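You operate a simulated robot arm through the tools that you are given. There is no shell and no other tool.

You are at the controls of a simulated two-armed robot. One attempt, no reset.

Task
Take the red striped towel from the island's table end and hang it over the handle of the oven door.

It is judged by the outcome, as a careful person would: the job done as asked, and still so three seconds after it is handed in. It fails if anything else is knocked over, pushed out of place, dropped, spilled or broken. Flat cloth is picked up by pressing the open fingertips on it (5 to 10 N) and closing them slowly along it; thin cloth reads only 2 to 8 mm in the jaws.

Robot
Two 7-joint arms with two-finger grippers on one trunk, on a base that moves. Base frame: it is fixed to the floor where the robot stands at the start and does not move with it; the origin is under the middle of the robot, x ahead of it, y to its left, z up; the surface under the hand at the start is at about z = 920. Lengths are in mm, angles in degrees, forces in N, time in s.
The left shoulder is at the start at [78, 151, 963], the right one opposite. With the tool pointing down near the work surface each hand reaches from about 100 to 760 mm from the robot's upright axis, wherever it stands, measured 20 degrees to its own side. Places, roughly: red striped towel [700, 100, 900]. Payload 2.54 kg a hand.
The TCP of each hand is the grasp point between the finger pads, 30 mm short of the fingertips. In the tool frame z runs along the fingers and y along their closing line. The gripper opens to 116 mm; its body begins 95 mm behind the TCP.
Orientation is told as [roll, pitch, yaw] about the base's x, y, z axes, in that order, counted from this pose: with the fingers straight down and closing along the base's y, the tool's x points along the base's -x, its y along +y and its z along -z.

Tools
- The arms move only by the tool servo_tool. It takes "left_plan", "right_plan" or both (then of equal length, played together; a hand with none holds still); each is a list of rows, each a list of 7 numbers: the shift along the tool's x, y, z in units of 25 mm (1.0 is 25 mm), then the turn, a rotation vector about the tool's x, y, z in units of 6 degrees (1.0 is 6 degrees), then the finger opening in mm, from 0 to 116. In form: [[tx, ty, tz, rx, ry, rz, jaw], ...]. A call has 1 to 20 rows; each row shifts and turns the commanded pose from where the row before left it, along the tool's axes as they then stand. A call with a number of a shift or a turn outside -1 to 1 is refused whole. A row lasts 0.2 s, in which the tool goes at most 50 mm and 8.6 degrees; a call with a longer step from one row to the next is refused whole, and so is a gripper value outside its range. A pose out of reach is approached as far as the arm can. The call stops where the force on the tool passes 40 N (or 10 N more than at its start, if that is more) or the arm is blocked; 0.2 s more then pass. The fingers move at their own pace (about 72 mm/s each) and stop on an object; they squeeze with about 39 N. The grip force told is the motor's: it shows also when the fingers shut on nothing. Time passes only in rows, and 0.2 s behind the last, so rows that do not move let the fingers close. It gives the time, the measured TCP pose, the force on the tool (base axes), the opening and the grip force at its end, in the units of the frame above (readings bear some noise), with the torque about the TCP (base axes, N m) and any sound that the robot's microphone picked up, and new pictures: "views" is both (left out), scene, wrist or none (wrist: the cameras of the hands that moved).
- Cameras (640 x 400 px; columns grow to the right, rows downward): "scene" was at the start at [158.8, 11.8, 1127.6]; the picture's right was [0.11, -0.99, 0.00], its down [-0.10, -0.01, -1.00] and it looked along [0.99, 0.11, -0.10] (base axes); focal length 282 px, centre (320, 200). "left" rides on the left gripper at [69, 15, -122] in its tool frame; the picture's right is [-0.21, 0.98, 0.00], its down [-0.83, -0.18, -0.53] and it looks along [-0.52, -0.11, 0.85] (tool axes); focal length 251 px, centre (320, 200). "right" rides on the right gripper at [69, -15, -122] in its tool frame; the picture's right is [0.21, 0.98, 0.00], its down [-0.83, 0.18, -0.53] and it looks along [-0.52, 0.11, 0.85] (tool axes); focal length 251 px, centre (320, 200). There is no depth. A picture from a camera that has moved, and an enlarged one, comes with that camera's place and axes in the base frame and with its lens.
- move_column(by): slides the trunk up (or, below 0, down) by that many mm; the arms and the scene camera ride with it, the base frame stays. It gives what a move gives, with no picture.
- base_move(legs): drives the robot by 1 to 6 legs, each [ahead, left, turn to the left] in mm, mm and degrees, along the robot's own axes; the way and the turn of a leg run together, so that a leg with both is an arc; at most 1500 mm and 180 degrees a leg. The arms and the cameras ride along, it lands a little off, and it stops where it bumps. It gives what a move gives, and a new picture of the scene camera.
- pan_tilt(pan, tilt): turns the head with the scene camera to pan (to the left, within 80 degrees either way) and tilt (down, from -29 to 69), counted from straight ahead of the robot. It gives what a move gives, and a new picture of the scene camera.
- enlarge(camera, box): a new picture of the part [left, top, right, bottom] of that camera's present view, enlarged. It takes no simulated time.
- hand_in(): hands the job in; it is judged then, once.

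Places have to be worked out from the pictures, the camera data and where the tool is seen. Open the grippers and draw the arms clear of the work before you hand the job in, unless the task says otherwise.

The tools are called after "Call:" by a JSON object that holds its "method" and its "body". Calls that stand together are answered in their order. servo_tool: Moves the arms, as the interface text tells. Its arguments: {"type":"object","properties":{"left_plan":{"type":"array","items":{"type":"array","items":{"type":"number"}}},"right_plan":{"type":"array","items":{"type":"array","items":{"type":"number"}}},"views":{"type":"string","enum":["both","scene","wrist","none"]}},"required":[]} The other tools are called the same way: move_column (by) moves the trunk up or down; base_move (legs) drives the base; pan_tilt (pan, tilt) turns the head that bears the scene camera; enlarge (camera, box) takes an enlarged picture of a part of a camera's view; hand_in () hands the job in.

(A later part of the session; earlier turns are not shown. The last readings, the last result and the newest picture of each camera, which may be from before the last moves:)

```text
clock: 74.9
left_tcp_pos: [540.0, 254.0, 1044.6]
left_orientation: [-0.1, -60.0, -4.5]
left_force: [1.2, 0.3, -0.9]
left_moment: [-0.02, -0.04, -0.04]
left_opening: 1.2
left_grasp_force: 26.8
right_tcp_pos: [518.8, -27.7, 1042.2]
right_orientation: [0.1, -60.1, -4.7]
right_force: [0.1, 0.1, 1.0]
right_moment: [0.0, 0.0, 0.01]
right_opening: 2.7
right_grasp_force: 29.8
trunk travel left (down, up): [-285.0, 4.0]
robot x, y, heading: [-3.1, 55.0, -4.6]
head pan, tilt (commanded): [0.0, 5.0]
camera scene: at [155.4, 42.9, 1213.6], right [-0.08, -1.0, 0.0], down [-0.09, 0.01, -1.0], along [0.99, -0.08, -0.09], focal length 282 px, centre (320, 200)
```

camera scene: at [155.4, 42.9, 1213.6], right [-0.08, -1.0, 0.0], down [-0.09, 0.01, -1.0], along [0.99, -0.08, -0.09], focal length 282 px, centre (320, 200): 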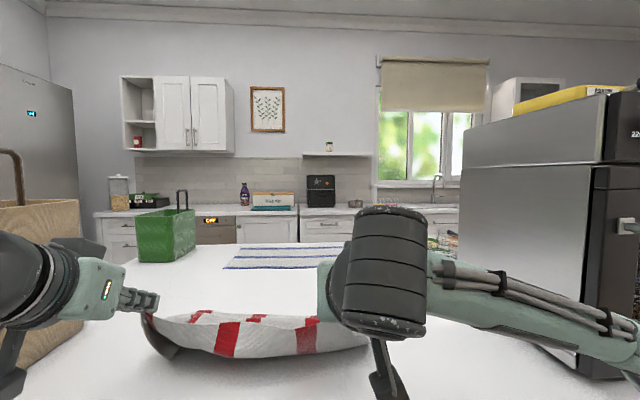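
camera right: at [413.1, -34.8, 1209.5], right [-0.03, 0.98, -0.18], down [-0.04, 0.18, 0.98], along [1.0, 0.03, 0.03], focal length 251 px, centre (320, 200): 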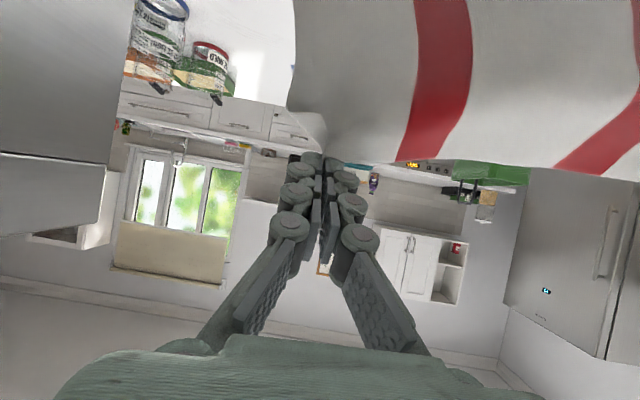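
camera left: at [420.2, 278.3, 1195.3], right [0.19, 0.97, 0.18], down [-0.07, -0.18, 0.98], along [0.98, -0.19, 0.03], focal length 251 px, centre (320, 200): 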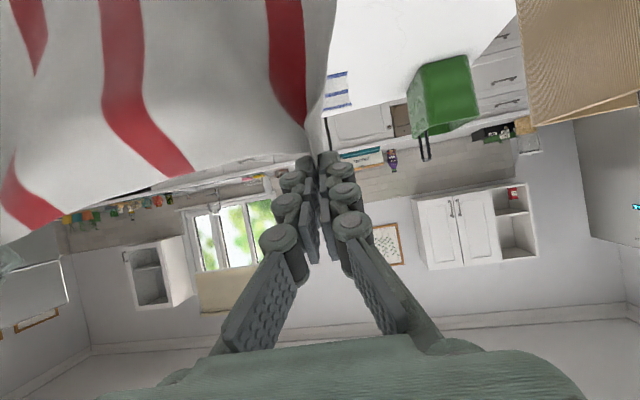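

The towel is going down flat behind the hands. Now I'll turn the fingers back to vertical and finish laying the held edge down.

Call:
{"method": "servo_tool", "body": {"left_plan": [[0, 0, 0, 0, 1, 0, 0], [0, 0, 0, 0, 1, 0, 0], [0, 0, 0, 0, 1, 0, 0], [0, 0, 0, 0, 1, 0, 0], [0, 0, 0, 0, 1, 0, 0], [0, 0, 0, 0, 1, 0, 0], [0, 0, 0, 0, 1, 0, 0], [0, 0, 0, 0, 1, 0, 0], [0, 0, 0, 0, 1, 0, 0], [0, 0, 0, 0, 1, 0, 0], [0.72, 0, 0.7, 0, 0, 0, 0], [0.72, 0, 0.7, 0, 0, 0, 0], [0.72, 0, 0.7, 0, 0, 0, 0], [0.72, 0, 0.7, 0, 0, 0, 0], [0.72, 0, 0.65, 0, 0, 0, 0], [0, 0, 0, 0, 0, 0, 0]], "right_plan": [[0, 0, 0, 0, 1, 0, 0], [0, 0, 0, 0, 1, 0, 0], [0, 0, 0, 0, 1, 0, 0], [0, 0, 0, 0, 1, 0, 0], [0, 0, 0, 0, 1, 0, 0], [0, 0, 0, 0, 1, 0, 0], [0, 0, 0, 0, 1, 0, 0], [0, 0, 0, 0, 1, 0, 0], [0, 0, 0, 0, 1, 0, 0], [0, 0, 0, 0, 1, 0, 0], [0.72, 0, 0.7, 0, 0, 0, 0], [0.72, 0, 0.7, 0, 0, 0, 0], [0.72, 0, 0.7, 0, 0, 0, 0], [0.72, 0, 0.7, 0, 0, 0, 0], [0.72, 0, 0.6, 0, 0, 0, 0], [0, 0, 0, 0, 0, 0, 0]], "views": "both"}}

Call:
{"method": "pan_tilt", "body": {"pan": 0, "tilt": 35}}

```text
clock: 78.3
left_tcp_pos: [451.8, 260.5, 959.5]
left_orientation: [0.0, 0.0, -4.6]
left_force: [0.5, -0.3, -0.4]
left_moment: [0.0, 0.03, 0.0]
left_opening: 1.2
left_grasp_force: 26.5
right_tcp_pos: [429.9, -21.7, 957.3]
right_orientation: [0.1, -0.2, -4.7]
right_force: [0.3, -1.2, 2.3]
right_moment: [-0.01, -0.02, 0.01]
right_opening: 0.6
right_grasp_force: 31.9
trunk travel left (down, up): [-285.0, 4.0]
robot x, y, heading: [-3.9, 54.7, -4.6]
head pan, tilt (commanded): [0.0, 5.0]
camera scene: at [155.6, 43.0, 1213.6], right [-0.08, -1.0, 0.0], down [-0.09, 0.01, -1.0], along [0.99, -0.08, -0.09], focal length 282 px, centre (320, 200)
camera right: at [358.3, -31.0, 1078.2], right [-0.13, 0.99, 0.0], down [0.84, 0.11, 0.54], along [0.53, 0.07, -0.84], focal length 251 px, centre (320, 200)
camera left: at [383.1, 281.3, 1080.8], right [0.29, 0.96, 0.0], down [0.81, -0.25, 0.53], along [0.51, -0.16, -0.85], focal length 251 px, centre (320, 200)
```

scene: 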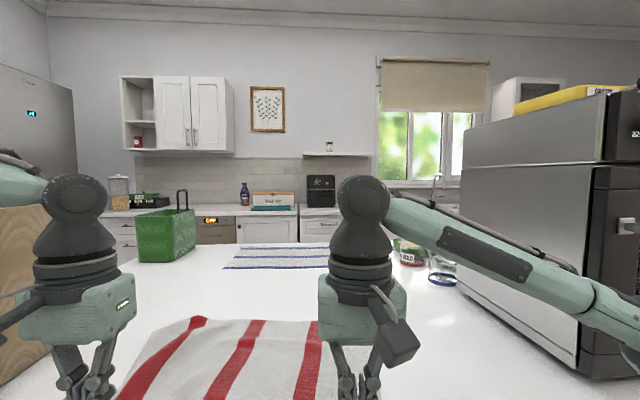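
right: 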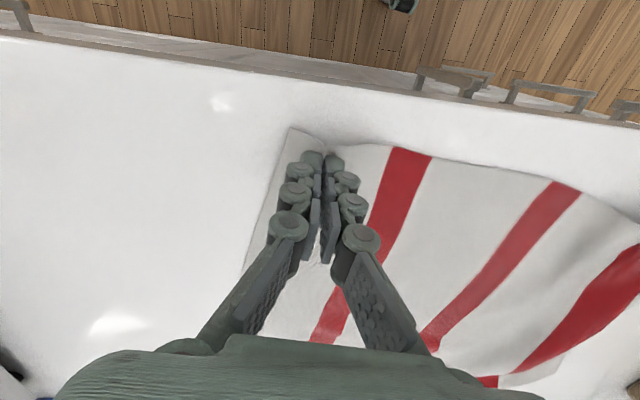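
left: 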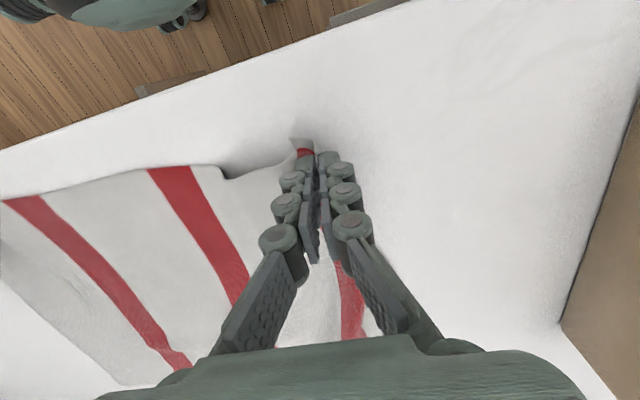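

```text
clock: 79.3
left_tcp_pos: [451.2, 260.5, 959.6]
left_orientation: [-0.1, 0.0, -4.5]
left_force: [0.3, -0.1, -0.6]
left_moment: [0.01, 0.0, 0.0]
left_opening: 4.0
left_grasp_force: 38.7
right_tcp_pos: [429.8, -19.8, 958.5]
right_orientation: [0.1, -0.1, -4.8]
right_force: [0.0, -0.2, 3.7]
right_moment: [0.0, 0.0, 0.01]
right_opening: 0.6
right_grasp_force: 31.6
trunk travel left (down, up): [-285.0, 4.0]
robot x, y, heading: [-2.8, 57.6, -4.6]
head pan, tilt (commanded): [0.0, 35.0]
camera scene: at [151.7, 43.2, 1165.4], right [-0.08, -1.0, 0.0], down [-0.57, 0.05, -0.82], along [0.82, -0.07, -0.57], focal length 282 px, centre (320, 200)
```

scene: 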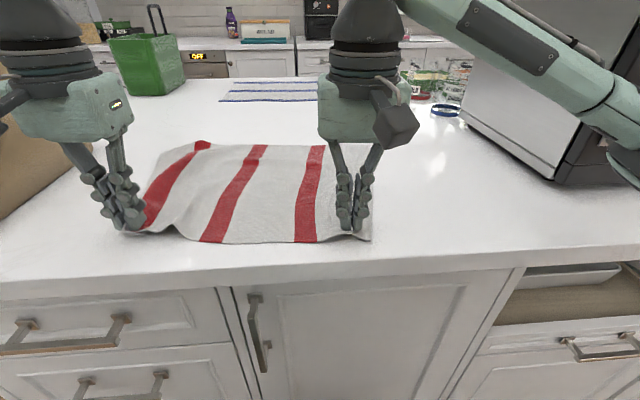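

The towel is laid flat near the table edge with the left hand still holding well. Now I'll open only the right hand, to regrasp further in from its corner.

Call:
{"method": "servo_tool", "body": {"right_plan": [[0, 0, 0.16, 0, 0, 0, 0], [0, 0, 0, 0, 0, 0, 15], [0, 0, 0, 0, 0, 0, 35], [0, 0, 0, 0, 0, 0, 50], [0, 0, -0.4, 0, 0, 0, 50], [0, 0, -0.8, 0, 0, 0, 50], [0, 0, 0, 0, 0, 0, 50]], "views": "both"}}

```text
clock: 80.9
left_tcp_pos: [451.3, 260.6, 958.0]
left_orientation: [0.0, -0.1, -4.7]
left_force: [-0.4, 1.0, -0.5]
left_moment: [0.05, -0.02, -0.04]
left_opening: 2.8
left_grasp_force: 30.8
right_tcp_pos: [428.2, -20.8, 985.5]
right_orientation: [0.2, 0.0, -4.6]
right_force: [-0.1, -0.4, 0.4]
right_moment: [0.03, 0.01, 0.02]
right_opening: 49.9
right_grasp_force: 0.1
trunk travel left (down, up): [-285.0, 4.0]
robot x, y, heading: [-1.0, 50.9, -4.6]
head pan, tilt (commanded): [0.0, 35.0]
camera scene: at [151.8, 43.2, 1165.3], right [-0.08, -1.0, 0.0], down [-0.57, 0.05, -0.82], along [0.82, -0.07, -0.57], focal length 282 px, centre (320, 200)
camera right: at [358.1, -30.3, 1104.9], right [-0.13, 0.99, 0.0], down [0.84, 0.11, 0.53], along [0.53, 0.07, -0.85], focal length 251 px, centre (320, 200)
```

scene: 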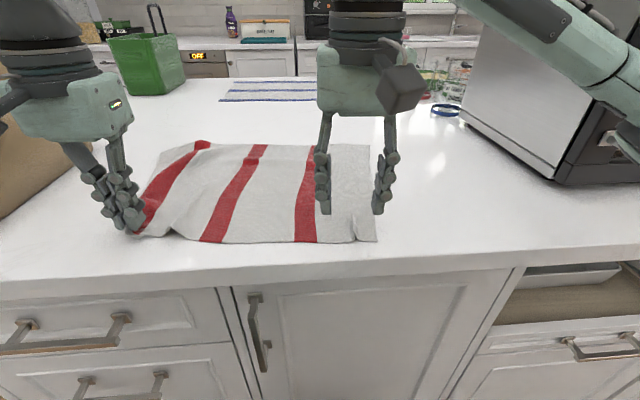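
right: 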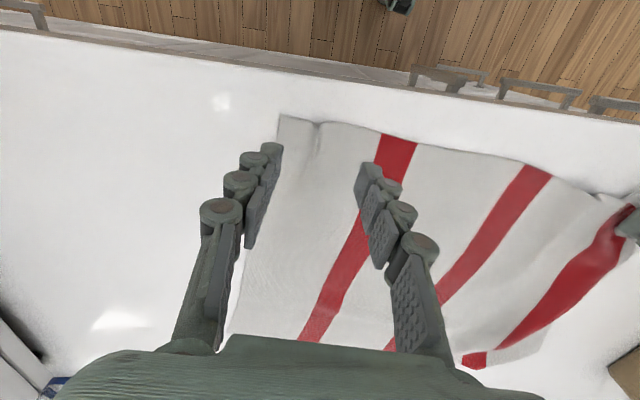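

The right corner relaxed at about (406, −53). I'll shift the right hand 16 mm inward and lower it to just above the cloth.

Call:
{"method": "servo_tool", "body": {"right_plan": [[0, 0.32, 0.4, 0, 0, 0, 50], [0, 0.32, 0.4, 0, 0, 0, 50], [0, 0, 0.4, 0, 0, 0, 50], [0, 0, 0.08, 0, 0, 0, 50], [0, 0, 0, 0, 0, 0, 50]], "views": "wrist"}}

```text
clock: 82.1
left_tcp_pos: [450.1, 260.6, 960.2]
left_orientation: [0.0, 0.0, -4.6]
left_force: [-0.7, 0.6, 6.0]
left_moment: [-0.06, -0.02, 0.02]
left_opening: 0.2
left_grasp_force: 29.8
right_tcp_pos: [430.1, -3.5, 952.0]
right_orientation: [0.1, -0.1, -4.6]
right_force: [0.2, -0.9, -0.8]
right_moment: [0.0, -0.01, 0.0]
right_opening: 50.1
right_grasp_force: 0.1
trunk travel left (down, up): [-285.0, 4.0]
robot x, y, heading: [-0.5, 55.8, -4.8]
head pan, tilt (commanded): [0.0, 35.0]
camera right: at [359.5, -13.7, 1072.2], right [-0.13, 0.99, 0.0], down [0.84, 0.11, 0.54], along [0.53, 0.07, -0.84], focal length 251 px, centre (320, 200)
```

right: 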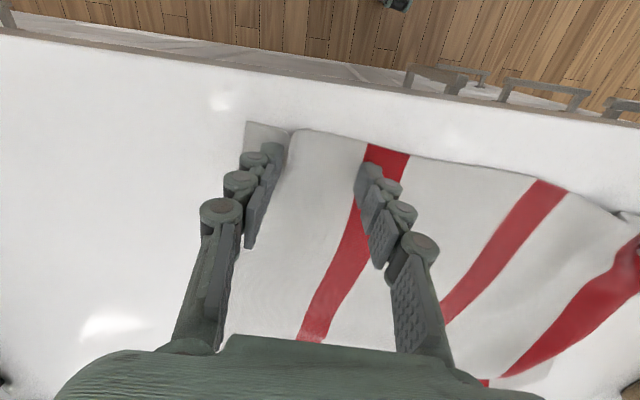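

Well placed. I'll press down in fine steps until 5–10 N.

Call:
{"method": "servo_tool", "body": {"right_plan": [[0, 0, 0.06, 0, 0, 0, 50], [0, 0, 0.04, 0, 0, 0, 50], [0, 0, 0, 0, 0, 0, 50]], "views": "none"}}

```text
clock: 82.9
left_tcp_pos: [451.2, 260.3, 959.1]
left_orientation: [0.0, 0.0, -4.6]
left_force: [-0.5, 0.1, 3.7]
left_moment: [-0.09, -0.13, 0.0]
left_opening: 0.5
left_grasp_force: 29.3
right_tcp_pos: [430.5, -4.0, 950.1]
right_orientation: [0.1, -0.2, -4.7]
right_force: [0.4, 0.1, 9.9]
right_moment: [-0.18, 0.06, 0.01]
right_opening: 50.0
right_grasp_force: 0.2
trunk travel left (down, up): [-285.0, 4.0]
robot x, y, heading: [-2.4, 52.9, -4.5]
head pan, tilt (commanded): [0.0, 35.0]
```

Pressing at 9.9 N. I'll close slowly while moving the hand inward at half that rate, so that the slack comes from the free corner and no tension builds.

Call:
{"method": "servo_tool", "body": {"right_plan": [[0, 0.08, 0, 0, 0, 0, 46], [0, 0.08, 0, 0, 0, 0, 42], [0, 0.08, 0, 0, 0, 0, 38], [0, 0.08, 0, 0, 0, 0, 34], [0, 0.08, 0, 0, 0, 0, 30], [0, 0.08, 0, 0, 0, 0, 26]], "views": "wrist"}}

```text
clock: 84.3
left_tcp_pos: [449.5, 261.5, 959.6]
left_orientation: [0.0, -0.2, -4.6]
left_force: [-1.5, -0.2, 3.9]
left_moment: [0.04, -0.1, -0.01]
left_opening: 0.4
left_grasp_force: 29.5
right_tcp_pos: [430.5, 9.6, 950.8]
right_orientation: [0.1, -0.2, -4.7]
right_force: [-0.8, -2.0, 21.6]
right_moment: [-0.12, 0.21, -0.01]
right_opening: 25.9
right_grasp_force: 0.0
trunk travel left (down, up): [-285.0, 4.0]
robot x, y, heading: [0.2, 58.2, -4.6]
head pan, tilt (commanded): [0.0, 35.0]
camera right: at [359.1, -2.1, 1070.7], right [-0.13, 0.99, 0.0], down [0.84, 0.11, 0.54], along [0.53, 0.07, -0.84], focal length 251 px, centre (320, 200)
```

right: 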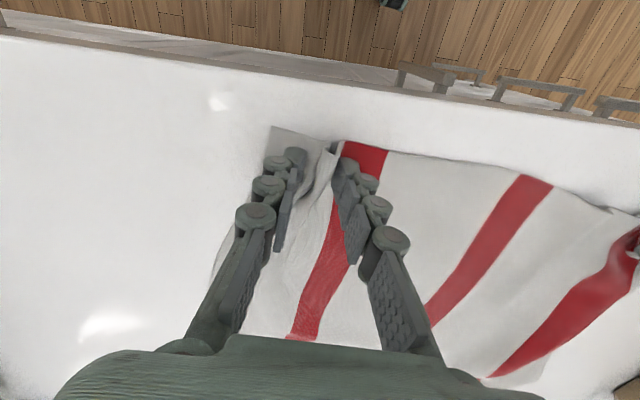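

A good fold is forming; force rose to 21 N, so I'll ease up ~1.3 mm and finish closing.

Call:
{"method": "servo_tool", "body": {"right_plan": [[0, 0.08, -0.052, 0, 0, 0, 22], [0, 0.08, 0, 0, 0, 0, 18], [0, 0.08, 0, 0, 0, 0, 14], [0, 0.08, 0, 0, 0, 0, 10], [0, 0.08, 0, 0, 0, 0, 6], [0, 0.04, 0, 0, 0, 0, 2], [0, 0.04, 0, 0, 0, 0, 0], [0, 0, 0, 0, 0, 0, 0]], "views": "both"}}

Call:
{"method": "enlarge", "body": {"camera": "right", "box": [260, 110, 380, 185]}}

```text
clock: 86.1
left_tcp_pos: [450.6, 259.7, 959.7]
left_orientation: [0.0, 0.0, -4.6]
left_force: [0.4, -1.1, 3.3]
left_moment: [0.01, -0.02, -0.01]
left_opening: 0.6
left_grasp_force: 29.6
right_tcp_pos: [432.9, 20.7, 951.0]
right_orientation: [0.2, 0.0, -4.8]
right_force: [-0.9, -0.2, -0.8]
right_moment: [0.0, 0.0, -0.01]
right_opening: 5.9
right_grasp_force: 34.6
trunk travel left (down, up): [-285.0, 4.0]
robot x, y, heading: [-4.2, 54.9, -4.7]
head pan, tilt (commanded): [0.0, 35.0]
camera scene: at [151.6, 43.2, 1165.4], right [-0.08, -1.0, 0.0], down [-0.57, 0.05, -0.82], along [0.82, -0.07, -0.57], focal length 282 px, centre (320, 200)
camera right: at [361.3, 9.7, 1071.0], right [-0.13, 0.99, 0.0], down [0.84, 0.11, 0.54], along [0.53, 0.07, -0.84], focal length 251 px, centre (320, 200)
```

scene: 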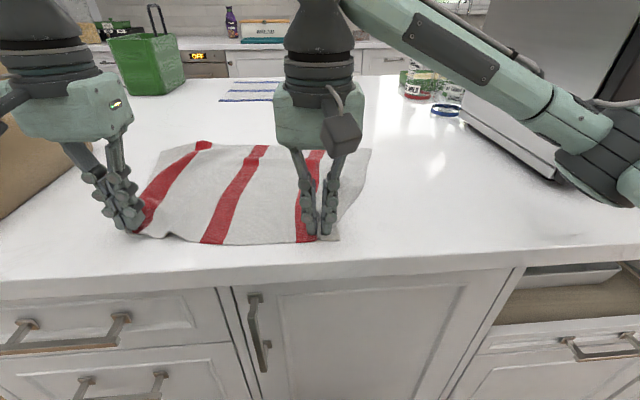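
right: 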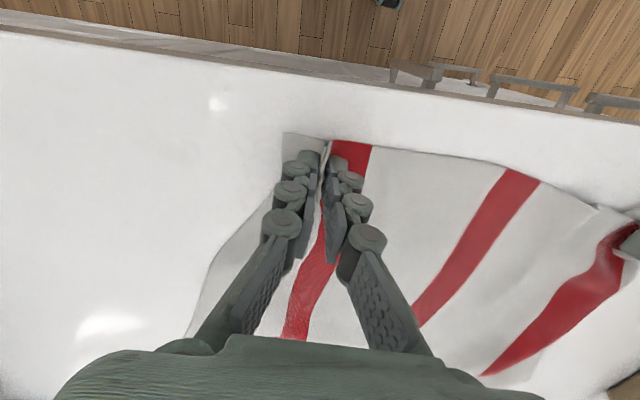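

```text
5.33 times, centred on (320, 148) of right
camera zoom: at [361.3, 9.7, 1071.0], right [-0.13, 0.99, 0.0], down [0.84, 0.11, 0.54], along [0.53, 0.07, -0.84], focal length 1341 px, centre (320, 480)
```

zoom: 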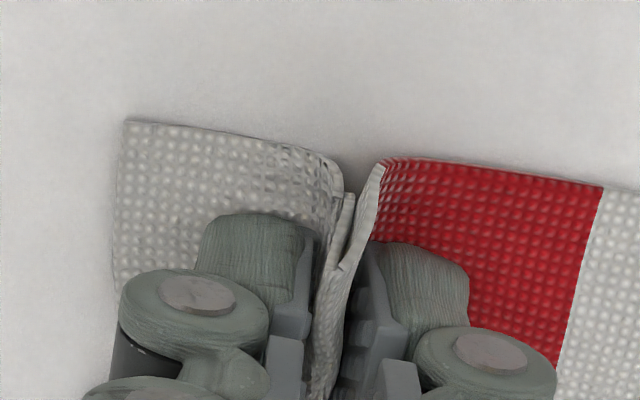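

The right now grips a thick multi-layer fold (5.9 mm). I'll lift both hands about 150 mm, shifting right so the towel is centred on me and a bit forward, and check.

Call:
{"method": "servo_tool", "body": {"left_plan": [[0, 0, -0.65, 0, 0, 0, 0], [0, 0, -1, 0, 0, 0, 0], [0, 0, -1, 0, 0, 0, 0], [0, 0, -1, 0, 0, 0, 0], [0, 0, -1, 0, 0, 0, 0], [-0.5, -0.96, -0.2, 0, 0, 0, 0], [-0.5, -0.96, -0.2, 0, 0, 0, 0], [-0.5, -0.96, -0.2, 0, 0, 0, 0], [-0.5, -0.96, -0.2, 0, 0, 0, 0], [-0.5, -0.96, -0.2, 0, 0, 0, 0], [0, 0, 0, 0, 0, 0, 0]], "right_plan": [[0, 0, -1, 0, 0, 0, 0], [0, 0, -1, 0, 0, 0, 0], [0, 0, -1, 0, 0, 0, 0], [0, 0, -1, 0, 0, 0, 0], [0, 0, -1, 0, 0, 0, 0], [-0.5, -0.96, -0.2, 0, 0, 0, 0], [-0.5, -0.96, -0.2, 0, 0, 0, 0], [-0.5, -0.96, -0.2, 0, 0, 0, 0], [-0.5, -0.96, -0.2, 0, 0, 0, 0], [-0.5, -0.96, -0.2, 0, 0, 0, 0], [0, 0, 0, 0, 0, 0, 0]], "views": "both"}}

```text
clock: 88.5
left_tcp_pos: [503.4, 135.8, 1101.5]
left_orientation: [0.0, 0.0, -4.5]
left_force: [-0.3, 0.4, -0.2]
left_moment: [0.09, 0.0, 0.02]
left_opening: 3.3
left_grasp_force: 37.6
right_tcp_pos: [483.7, -104.2, 1101.4]
right_orientation: [0.0, -0.1, -4.6]
right_force: [-0.1, 0.1, -2.2]
right_moment: [0.0, -0.05, 0.0]
right_opening: 5.6
right_grasp_force: 34.8
trunk travel left (down, up): [-285.0, 4.0]
robot x, y, heading: [-1.3, 53.7, -4.5]
head pan, tilt (commanded): [0.0, 35.0]
camera scene: at [151.0, 43.5, 1165.6], right [-0.08, -1.0, 0.0], down [-0.57, 0.05, -0.82], along [0.82, -0.07, -0.57], focal length 282 px, centre (320, 200)
camera right: at [413.3, -115.3, 1221.3], right [-0.14, 0.99, 0.0], down [0.84, 0.11, 0.54], along [0.53, 0.07, -0.84], focal length 251 px, centre (320, 200)
camera left: at [434.8, 157.4, 1222.9], right [0.29, 0.96, 0.0], down [0.81, -0.24, 0.54], along [0.51, -0.16, -0.84], focal length 251 px, centre (320, 200)
```

scene: 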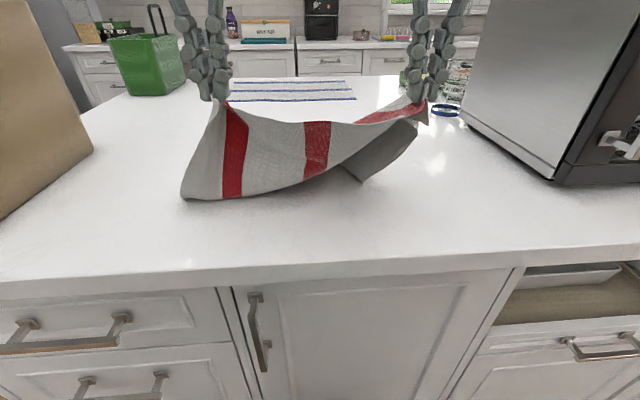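
right: 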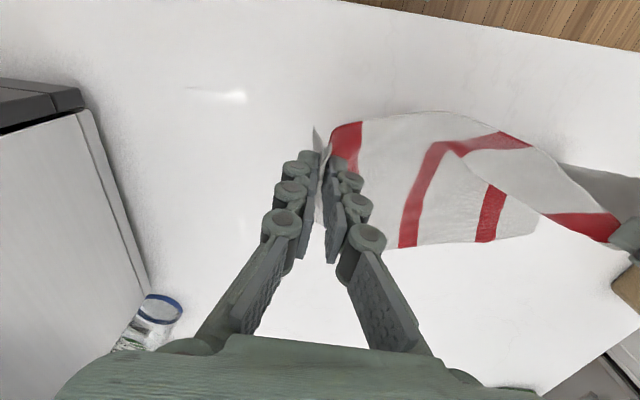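
left: 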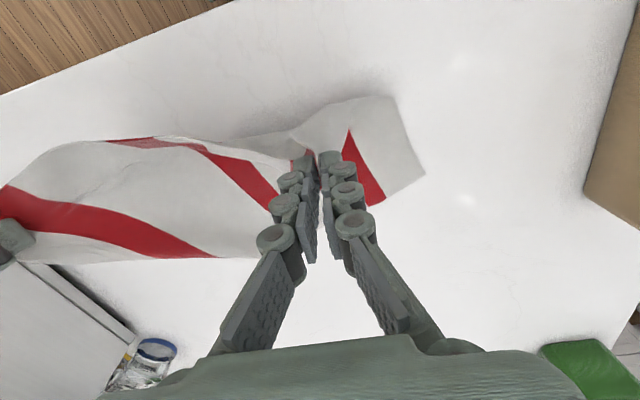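

Grips read 3.3 and 5.6 mm and the towel is off the table on top; I'll pitch the fingers forward 60° and raise it until it hangs free.

Call:
{"method": "servo_tool", "body": {"left_plan": [[0, 0, 0, 0, -1, 0, 0], [0, 0, 0, 0, -1, 0, 0], [0, 0, 0, 0, -1, 0, 0], [0, 0, 0, 0, -1, 0, 0], [0, 0, 0, 0, -1, 0, 0], [0, 0, 0, 0, -1, 0, 0], [0, 0, 0, 0, -1, 0, 0], [0, 0, 0, 0, -1, 0, 0], [0, 0, 0, 0, -1, 0, 0], [0, 0, 0, 0, -1, 0, 0], [-0.75, 0, -0.433, 0, 0, 0, 0], [-0.75, 0, -0.433, 0, 0, 0, 0], [-0.75, 0, -0.433, 0, 0, 0, 0], [-0.75, 0, -0.433, 0, 0, 0, 0], [-0.75, 0, -0.433, 0, 0, 0, 0], [-0.75, 0, -0.433, 0, 0, 0, 0], [0, 0, 0, 0, 0, 0, 0], [0, 0, 0, 0, 0, 0, 0]], "right_plan": [[0, 0, 0, 0, -1, 0, 0], [0, 0, 0, 0, -1, 0, 0], [0, 0, 0, 0, -1, 0, 0], [0, 0, 0, 0, -1, 0, 0], [0, 0, 0, 0, -1, 0, 0], [0, 0, 0, 0, -1, 0, 0], [0, 0, 0, 0, -1, 0, 0], [0, 0, 0, 0, -1, 0, 0], [0, 0, 0, 0, -1, 0, 0], [0, 0, 0, 0, -1, 0, 0], [-0.75, 0, -0.433, 0, 0, 0, 0], [-0.75, 0, -0.433, 0, 0, 0, 0], [-0.75, 0, -0.433, 0, 0, 0, 0], [-0.75, 0, -0.433, 0, 0, 0, 0], [-0.75, 0, -0.433, 0, 0, 0, 0], [-0.75, 0, -0.433, 0, 0, 0, 0], [0, 0, 0, 0, 0, 0, 0], [0, 0, 0, 0, 0, 0, 0]], "views": "both"}}

```text
clock: 92.3
left_tcp_pos: [502.5, 135.8, 1231.3]
left_orientation: [-0.1, -60.0, -4.7]
left_force: [1.5, -0.2, -0.7]
left_moment: [0.0, 0.03, -0.01]
left_opening: 2.5
left_grasp_force: 30.9
right_tcp_pos: [485.3, -103.6, 1229.2]
right_orientation: [0.0, -60.2, -4.7]
right_force: [1.3, 0.0, -0.6]
right_moment: [-0.03, 0.03, -0.03]
right_opening: 5.5
right_grasp_force: 34.9
trunk travel left (down, up): [-285.0, 4.0]
robot x, y, heading: [-3.7, 58.2, -4.5]
head pan, tilt (commanded): [0.0, 35.0]
camera scene: at [151.5, 43.4, 1165.4], right [-0.08, -1.0, 0.0], down [-0.57, 0.05, -0.82], along [0.82, -0.07, -0.57], focal length 282 px, centre (320, 200)
camera right: at [343.2, -109.4, 1229.4], right [-0.03, 0.98, -0.18], down [-0.04, 0.18, 0.98], along [1.0, 0.03, 0.03], focal length 251 px, centre (320, 200)
camera left: at [364.6, 162.8, 1232.1], right [0.18, 0.96, 0.19], down [-0.06, -0.18, 0.98], along [0.98, -0.19, 0.03], focal length 251 px, centre (320, 200)
```

scene: 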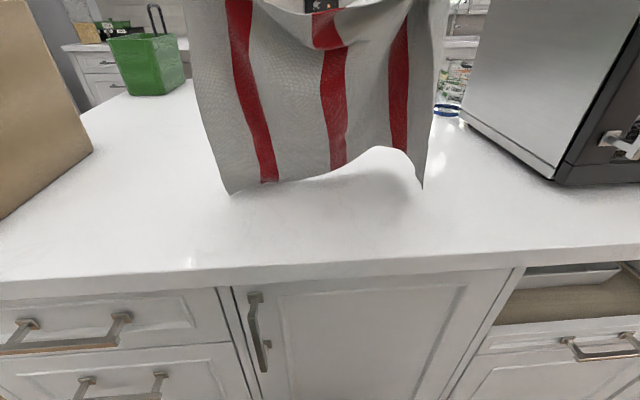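
right: 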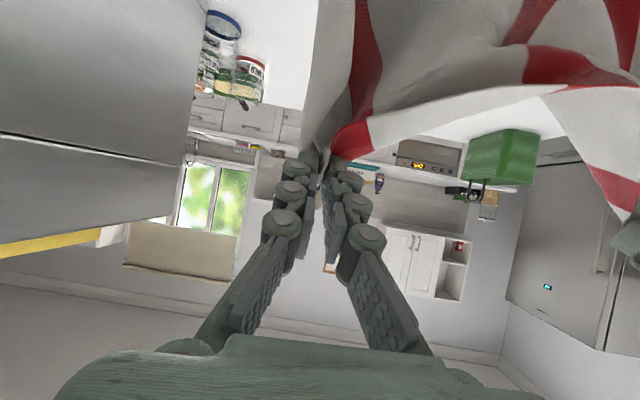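
left: 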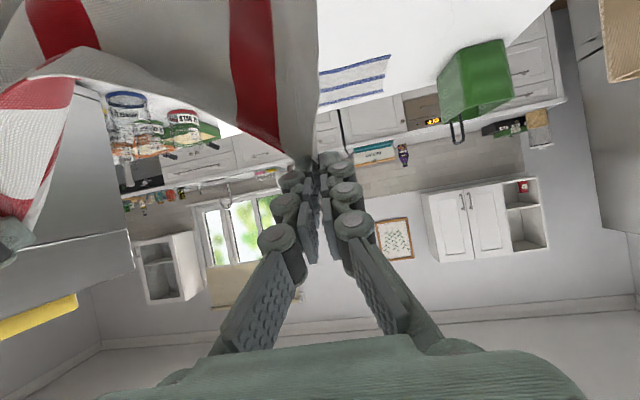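

The towel is lifted by both hands with solid readings (2.5 and 5.5 mm). I'll level the head to see how it hangs.

Call:
{"method": "pan_tilt", "body": {"pan": 0, "tilt": 8}}

Call:
{"method": "enlarge", "body": {"camera": "left", "box": [260, 110, 380, 185]}}

Call:
{"method": "enlarge", "body": {"camera": "right", "box": [260, 110, 380, 185]}}

```text
clock: 93.2
left_tcp_pos: [503.1, 136.5, 1231.7]
left_orientation: [0.0, -60.1, -4.6]
left_force: [-0.4, -0.2, -0.1]
left_moment: [-0.03, -0.05, -0.01]
left_opening: 0.0
left_grasp_force: 26.7
right_tcp_pos: [485.3, -104.9, 1229.4]
right_orientation: [0.2, -60.1, -4.8]
right_force: [-1.9, 0.7, 1.1]
right_moment: [0.02, 0.05, 0.0]
right_opening: 2.4
right_grasp_force: 34.6
trunk travel left (down, up): [-285.0, 4.0]
robot x, y, heading: [-4.2, 54.3, -4.7]
head pan, tilt (commanded): [0.0, 8.0]
camera scene: at [156.2, 42.9, 1208.7], right [-0.08, -1.0, 0.0], down [-0.14, 0.01, -0.99], along [0.99, -0.08, -0.14], focal length 282 px, centre (320, 200)
```

scene: 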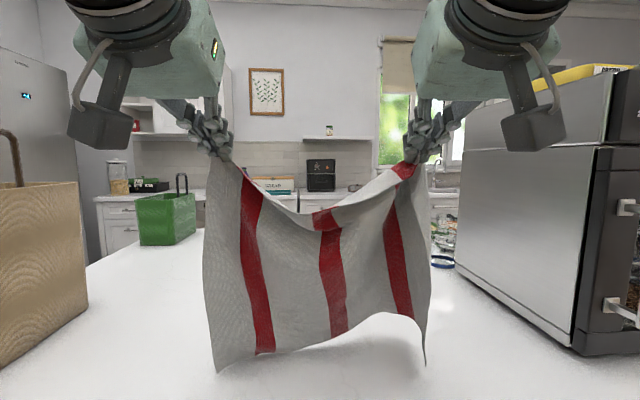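

```text
5.33 times, centred on (320, 148) of left
camera zoom: at [364.8, 162.6, 1231.8], right [0.18, 0.96, 0.19], down [-0.06, -0.18, 0.98], along [0.98, -0.19, 0.03], focal length 1341 px, centre (320, 480)
```

zoom: 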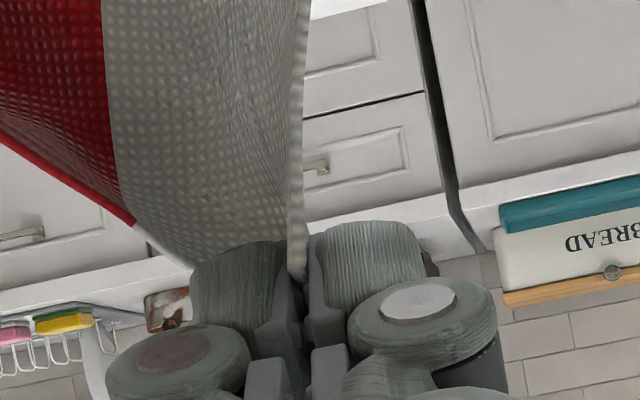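

```text
5.33 times, centred on (320, 148) of right
camera zoom: at [343.3, -109.6, 1229.2], right [-0.03, 0.98, -0.18], down [-0.04, 0.18, 0.98], along [1.0, 0.03, 0.03], focal length 1341 px, centre (320, 480)
```

zoom: 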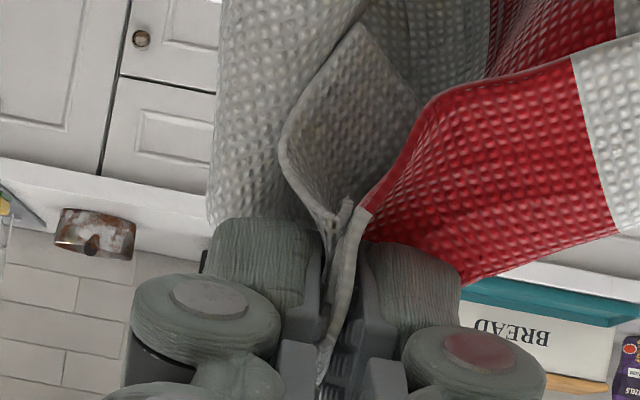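

The right has a thick fold; the left seems to hold the towel near its very corner. I'll zoom further on the left fingertips.

Call:
{"method": "enlarge", "body": {"camera": "left", "box": [290, 130, 350, 168]}}

Call:
{"method": "enlarge", "body": {"camera": "scene", "box": [170, 100, 290, 175]}}

Call:
{"method": "enlarge", "body": {"camera": "scene", "box": [370, 110, 490, 185]}}

```text
10.53 times, centred on (320, 149) of left
camera zoom: at [364.8, 162.6, 1231.8], right [0.18, 0.96, 0.19], down [-0.06, -0.18, 0.98], along [0.98, -0.19, 0.03], focal length 2647 px, centre (320, 737)
```

zoom: 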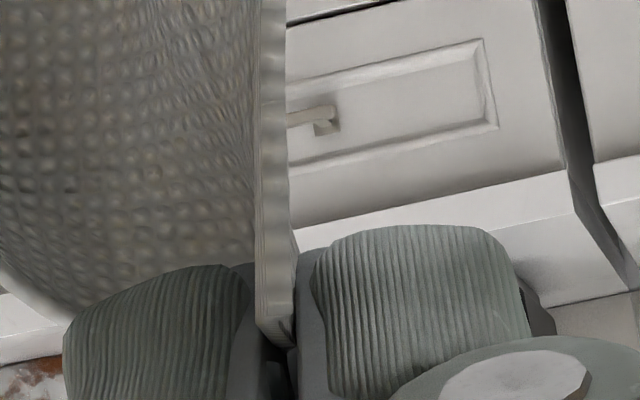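

```text
5.33 times, centred on (230, 138) of scene
camera zoom: at [156.2, 42.9, 1208.7], right [-0.08, -1.0, 0.0], down [-0.14, 0.01, -0.99], along [0.99, -0.08, -0.14], focal length 1506 px, centre (800, 533)
```

zoom: 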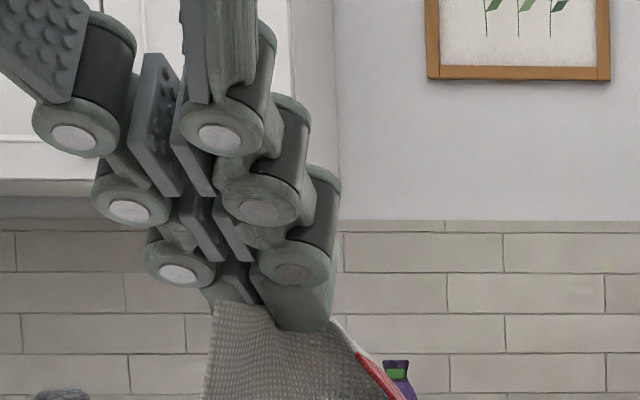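

```text
5.33 times, centred on (430, 148) of scene
camera zoom: at [156.2, 42.9, 1208.7], right [-0.08, -1.0, 0.0], down [-0.14, 0.01, -0.99], along [0.99, -0.08, -0.14], focal length 1506 px, centre (-267, 480)
```

zoom: 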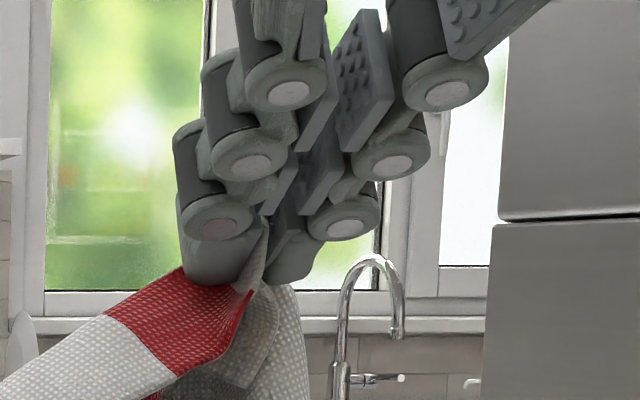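

The left holds the corner itself at the fingertips, the right a thick fold. I'll test the hold here over the island by spreading the hands 30 mm each, which should also take out the sag of the top edge.

Call:
{"method": "servo_tool", "body": {"left_plan": [[0, 0.4, 0, 0, 0, 0, 0], [0, 0.4, 0, 0, 0, 0, 0], [0, 0.4, 0, 0, 0, 0, 0], [0, 0, 0, 0, 0, 0, 0], [0, 0, 0, 0, 0, 0, 0]], "right_plan": [[0, -0.4, 0, 0, 0, 0, 0], [0, -0.4, 0, 0, 0, 0, 0], [0, -0.4, 0, 0, 0, 0, 0], [0, 0, 0, 0, 0, 0, 0], [0, 0, 0, 0, 0, 0, 0]], "views": "both"}}

Call:
{"method": "enlarge", "body": {"camera": "left", "box": [260, 110, 380, 185]}}

```text
clock: 94.4
left_tcp_pos: [505.7, 167.6, 1230.3]
left_orientation: [0.0, -60.1, -4.6]
left_force: [0.9, -0.9, -0.5]
left_moment: [-0.03, 0.0, -0.01]
left_opening: 2.3
left_grasp_force: 34.8
right_tcp_pos: [483.4, -133.1, 1231.0]
right_orientation: [0.1, -60.1, -4.8]
right_force: [0.9, -0.5, 0.4]
right_moment: [0.04, -0.01, 0.01]
right_opening: 3.0
right_grasp_force: 29.9
trunk travel left (down, up): [-285.0, 4.0]
robot x, y, heading: [-4.2, 56.3, -4.5]
head pan, tilt (commanded): [0.0, 8.0]
camera scene: at [156.2, 42.9, 1208.8], right [-0.08, -1.0, 0.0], down [-0.14, 0.01, -0.99], along [0.99, -0.08, -0.14], focal length 282 px, centre (320, 200)
camera right: at [340.9, -139.2, 1229.9], right [-0.03, 0.98, -0.18], down [-0.04, 0.18, 0.98], along [1.0, 0.03, 0.03], focal length 251 px, centre (320, 200)
camera left: at [367.6, 192.6, 1231.9], right [0.19, 0.96, 0.19], down [-0.06, -0.18, 0.98], along [0.98, -0.19, 0.03], focal length 251 px, centre (320, 200)
```

scene: 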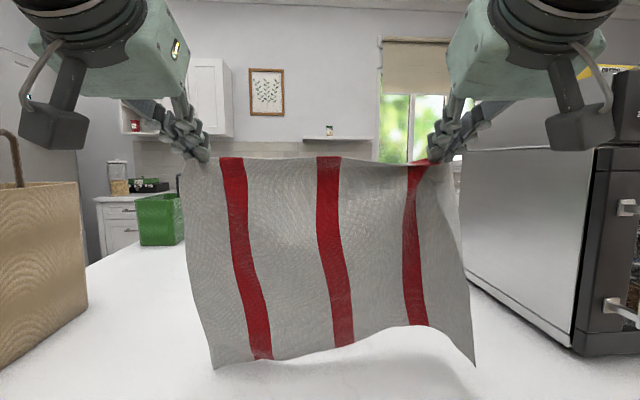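
right: 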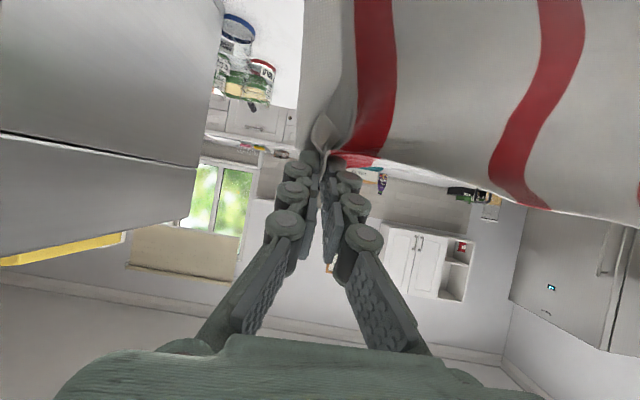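
left: 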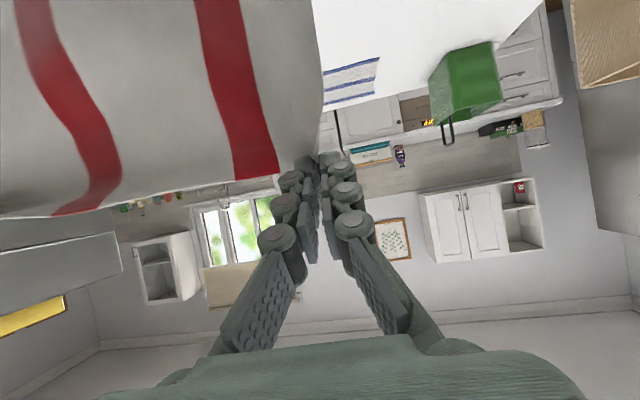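

```text
5.33 times, centred on (320, 148) of left
camera zoom: at [367.6, 192.6, 1231.9], right [0.19, 0.96, 0.19], down [-0.06, -0.18, 0.98], along [0.98, -0.19, 0.03], focal length 1341 px, centre (320, 480)
```

zoom: 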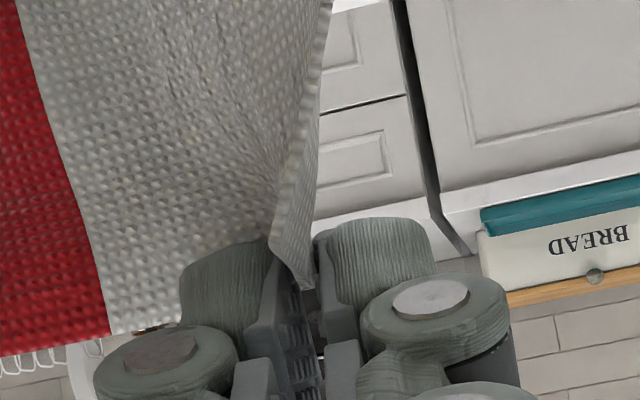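

The towel now hangs flat and straight between the hands, both holding without much tension. I'll give it 4 mm slack each side, raise 35 mm and then back away from the island.

Call:
{"method": "servo_tool", "body": {"left_plan": [[-0.6, -0.16, -0.35, 0, 0, 0, 0], [-0.6, 0, -0.35, 0, 0, 0, 0], [0, 0, 0, 0, 0, 0, 0]], "right_plan": [[-0.6, 0.16, -0.35, 0, 0, 0, 0], [-0.6, 0, -0.35, 0, 0, 0, 0], [0, 0, 0, 0, 0, 0, 0]], "views": "none"}}

Call:
{"method": "base_move", "body": {"legs": [[-350, 0, 0]]}}

```text
clock: 95.2
left_tcp_pos: [505.3, 161.9, 1266.5]
left_orientation: [0.0, -60.0, -4.7]
left_force: [1.7, -1.5, -1.6]
left_moment: [-0.01, 0.05, -0.01]
left_opening: 2.4
left_grasp_force: 30.4
right_tcp_pos: [482.9, -129.8, 1264.9]
right_orientation: [0.2, -60.0, -4.7]
right_force: [-2.2, 0.3, -0.5]
right_moment: [0.0, 0.05, 0.0]
right_opening: 1.2
right_grasp_force: 26.8
trunk travel left (down, up): [-285.0, 4.0]
robot x, y, heading: [-3.8, 52.3, -4.6]
head pan, tilt (commanded): [0.0, 8.0]
```

```text
clock: 97.5
left_tcp_pos: [155.5, 191.6, 1265.6]
left_orientation: [0.1, -60.0, -4.3]
left_force: [-1.2, 1.1, 1.1]
left_moment: [-0.01, -0.02, -0.03]
left_opening: 0.0
left_grasp_force: 26.9
right_tcp_pos: [131.9, -100.9, 1265.9]
right_orientation: [0.2, -60.1, -4.6]
right_force: [-0.1, 0.0, 0.2]
right_moment: [-0.06, 0.06, -0.11]
right_opening: 1.3
right_grasp_force: 26.8
trunk travel left (down, up): [-285.0, 4.0]
robot x, y, heading: [-353.3, 84.5, -4.4]
head pan, tilt (commanded): [0.0, 8.0]
camera scene: at [-194.3, 70.7, 1208.8], right [-0.08, -1.0, 0.0], down [-0.14, 0.01, -0.99], along [0.99, -0.08, -0.14], focal length 282 px, centre (320, 200)
```

scene: 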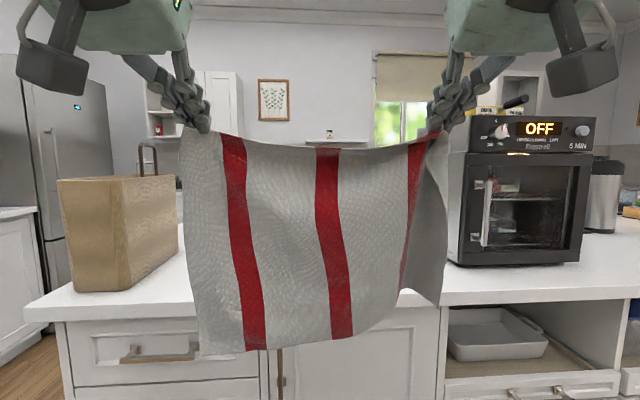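

The towel travels well. As a check I'll read the label on the island appliance to make sure it isn't the intended oven.

Call:
{"method": "enlarge", "body": {"camera": "scene", "box": [460, 100, 600, 188]}}

```text
4.55 times, centred on (530, 144) of scene
camera zoom: at [-194.3, 70.7, 1208.8], right [-0.08, -1.0, 0.0], down [-0.14, 0.01, -0.99], along [0.99, -0.08, -0.14], focal length 1284 px, centre (-634, 454)
```

zoom: 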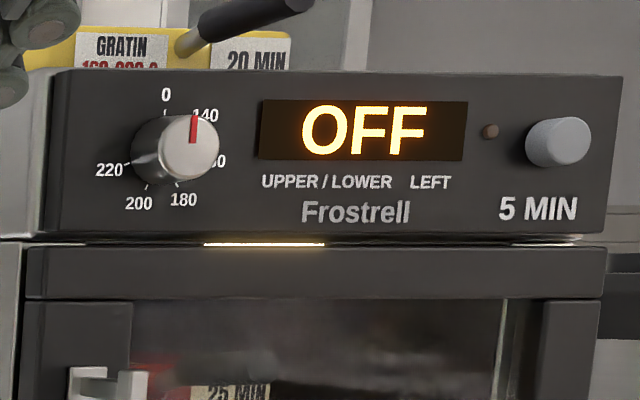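

Both are ovens of sorts, but only the built-in one has a horizontal bar a towel can hang over, so I keep to it. Now I'll turn left and drive to (430, 1040) facing the built-in oven.

Call:
{"method": "base_move", "body": {"legs": [[0, 0, 94.4], [955, 0, 0], [0, -783, 0]]}}

```text
clock: 114.1
left_tcp_pos: [270.6, 1540.7, 1266.4]
left_orientation: [0.0, -60.0, 90.8]
left_force: [0.3, 0.3, -0.5]
left_moment: [-0.04, 0.0, 0.01]
left_opening: 1.8
left_grasp_force: 35.1
right_tcp_pos: [563.8, 1545.3, 1265.1]
right_orientation: [0.3, -60.1, 90.7]
right_force: [-1.1, -0.5, -0.2]
right_moment: [-0.01, 0.1, 0.1]
right_opening: 3.4
right_grasp_force: 36.7
trunk travel left (down, up): [-285.0, 4.0]
robot x, y, heading: [422.0, 1049.0, 90.4]
head pan, tilt (commanded): [0.0, 8.0]
camera scene: at [422.3, 1207.6, 1208.7], right [1.0, 0.01, 0.0], down [0.0, -0.14, -0.99], along [-0.01, 0.99, -0.14], focal length 282 px, centre (320, 200)
```

scene: 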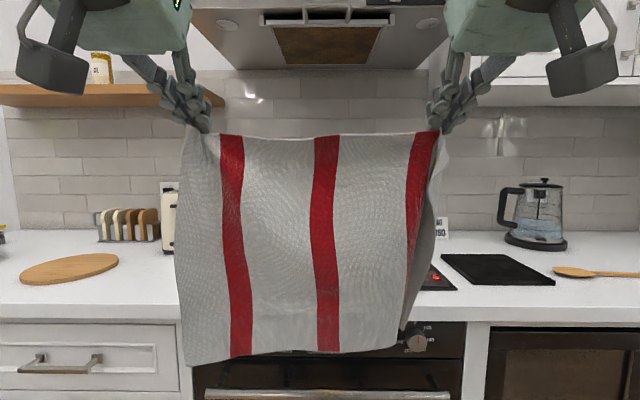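

Standing at (422, 1049) with the towel hanging evenly, centred near x≈410. I'll lower the trunk 140 mm so the towel's bottom edge is below the counter but above the bar, before moving forward.

Call:
{"method": "move_column", "body": {"by": -140}}

Call:
{"method": "servo_tool", "body": {"left_plan": [[-0.428, -0.12, 0.741, 0, 0, 0, 0], [-0.428, -0.12, 0.741, 0, 0, 0, 0], [-0.428, -0.12, 0.741, 0, 0, 0, 0], [-0.428, -0.12, 0.741, 0, 0, 0, 0], [-0.428, -0.12, 0.741, 0, 0, 0, 0], [0, 0, 0, 0, 0, 0, 0], [0, 0, 0, 0, 0, 0, 0], [0, 0, 0, 0, 0, 0, 0]], "right_plan": [[-0.418, -0.12, 0.723, 0, 0, 0, 0], [-0.418, -0.12, 0.723, 0, 0, 0, 0], [-0.418, -0.12, 0.723, 0, 0, 0, 0], [-0.418, -0.12, 0.723, 0, 0, 0, 0], [-0.418, -0.12, 0.723, 0, 0, 0, 0], [0, 0, 0, 0, 0, 0, 0], [0, 0, 0, 0, 0, 0, 0], [0, 0, 0, 0, 0, 0, 0]], "views": "both"}}

```text
clock: 115.8
left_tcp_pos: [269.7, 1542.2, 1125.9]
left_orientation: [0.0, -60.0, 90.8]
left_force: [-0.5, 0.3, 0.2]
left_moment: [0.03, 0.01, 0.0]
left_opening: 1.9
left_grasp_force: 29.0
right_tcp_pos: [563.2, 1546.4, 1125.2]
right_orientation: [0.3, -60.1, 90.6]
right_force: [1.8, -0.8, 2.2]
right_moment: [-0.1, -0.03, -0.02]
right_opening: 2.2
right_grasp_force: 35.4
trunk travel left (down, up): [-145.0, 144.0]
robot x, y, heading: [428.1, 1047.0, 91.0]
head pan, tilt (commanded): [0.0, 8.0]
```

```text
clock: 117.5
left_tcp_pos: [283.7, 1649.9, 1126.4]
left_orientation: [0.0, -60.1, 90.8]
left_force: [-0.1, -0.3, -0.3]
left_moment: [0.01, 0.02, -0.04]
left_opening: 1.7
left_grasp_force: 28.8
right_tcp_pos: [576.6, 1650.9, 1123.9]
right_orientation: [0.0, -60.1, 90.5]
right_force: [0.4, -0.2, -0.3]
right_moment: [0.02, -0.01, -0.01]
right_opening: 3.6
right_grasp_force: 30.9
trunk travel left (down, up): [-145.0, 144.0]
robot x, y, heading: [424.2, 1045.2, 90.7]
head pan, tilt (commanded): [0.0, 8.0]
camera scene: at [422.3, 1207.7, 1068.7], right [1.0, 0.01, 0.0], down [0.0, -0.14, -0.99], along [-0.01, 0.99, -0.14], focal length 282 px, centre (320, 200)
camera right: at [593.1, 1509.7, 1124.6], right [-0.98, -0.12, -0.18], down [-0.18, -0.05, 0.98], along [-0.13, 0.99, 0.03], focal length 251 px, centre (320, 200)
camera left: at [270.5, 1508.3, 1126.6], right [-0.98, 0.09, 0.19], down [0.18, -0.05, 0.98], along [0.1, 0.99, 0.03], focal length 251 px, centre (320, 200)
```

scene: 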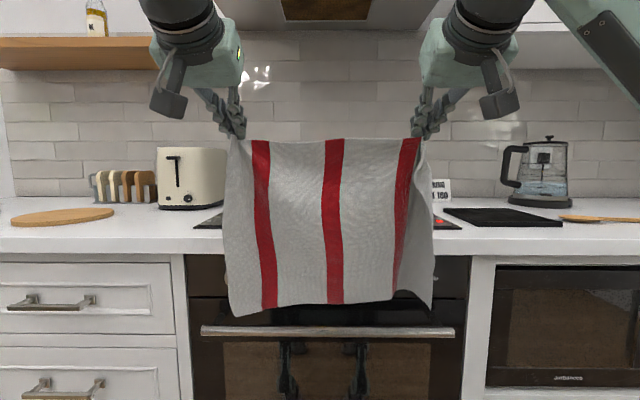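
right: 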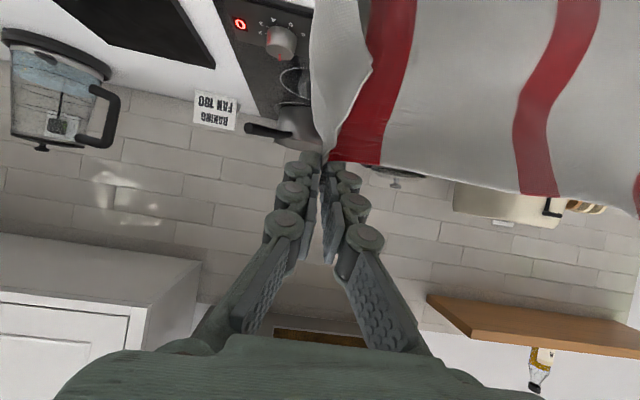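
left: 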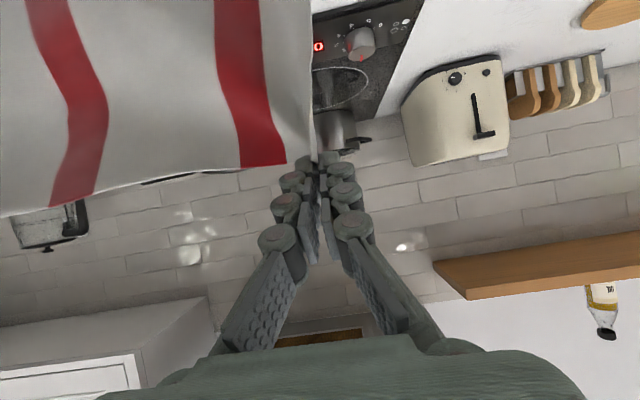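

The bottom edge is at z≈796–819, above the bar (735) and below the counter underside, and the towel spans x≈252–615 between the posts. I'll move forward 70 mm so that the cloth comes over the bar up to the counter edge.

Call:
{"method": "servo_tool", "body": {"left_plan": [[-0.35, 0, 0.606, 0, 0, 0, 0], [-0.35, 0, 0.606, 0, 0, 0, 0], [-0.35, 0, 0.606, 0, 0, 0, 0], [-0.35, 0, 0.606, 0, 0, 0, 0], [0, 0, 0, 0, 0, 0, 0], [0, 0, 0, 0, 0, 0, 0], [0, 0, 0, 0, 0, 0, 0]], "right_plan": [[-0.35, 0, 0.606, 0, 0, 0, 0], [-0.35, 0, 0.606, 0, 0, 0, 0], [-0.35, 0, 0.606, 0, 0, 0, 0], [-0.35, 0, 0.606, 0, 0, 0, 0], [0, 0, 0, 0, 0, 0, 0], [0, 0, 0, 0, 0, 0, 0], [0, 0, 0, 0, 0, 0, 0]], "views": "both"}}

```text
clock: 119.2
left_tcp_pos: [283.5, 1719.4, 1126.7]
left_orientation: [0.0, -59.9, 90.8]
left_force: [-0.2, -1.7, 0.8]
left_moment: [-0.01, -0.04, -0.05]
left_opening: 0.5
left_grasp_force: 31.2
right_tcp_pos: [575.8, 1722.1, 1125.5]
right_orientation: [0.2, -60.2, 90.6]
right_force: [0.2, -0.9, -0.5]
right_moment: [0.01, 0.03, 0.04]
right_opening: 2.7
right_grasp_force: 30.0
trunk travel left (down, up): [-145.0, 144.0]
robot x, y, heading: [426.0, 1045.8, 90.8]
head pan, tilt (commanded): [0.0, 8.0]
camera scene: at [422.3, 1207.6, 1068.8], right [1.0, 0.01, 0.0], down [0.0, -0.14, -0.99], along [-0.01, 0.99, -0.14], focal length 282 px, centre (320, 200)
camera right: at [592.8, 1580.1, 1124.7], right [-0.98, -0.12, -0.18], down [-0.18, -0.05, 0.98], along [-0.13, 0.99, 0.03], focal length 251 px, centre (320, 200)
camera left: at [269.4, 1578.7, 1126.8], right [-0.98, 0.09, 0.19], down [0.18, -0.05, 0.98], along [0.1, 0.99, 0.03], focal length 251 px, centre (320, 200)
```

scene: 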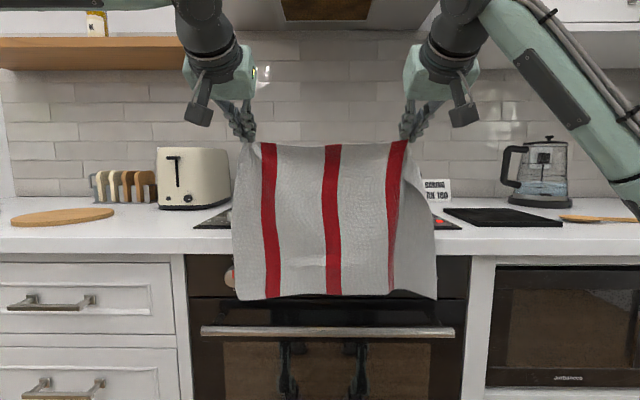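
right: 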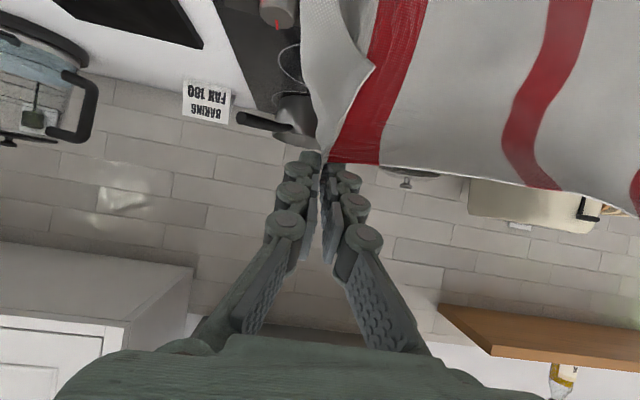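
left: 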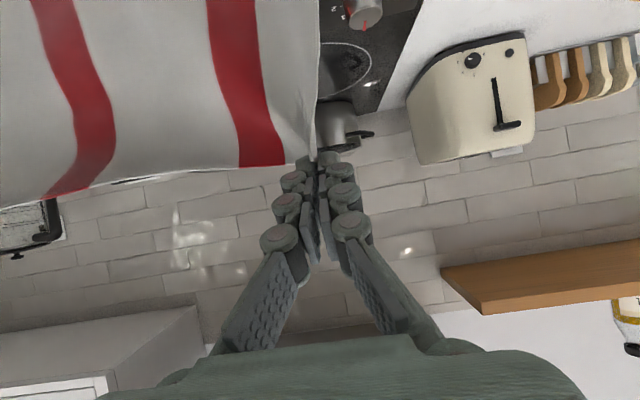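

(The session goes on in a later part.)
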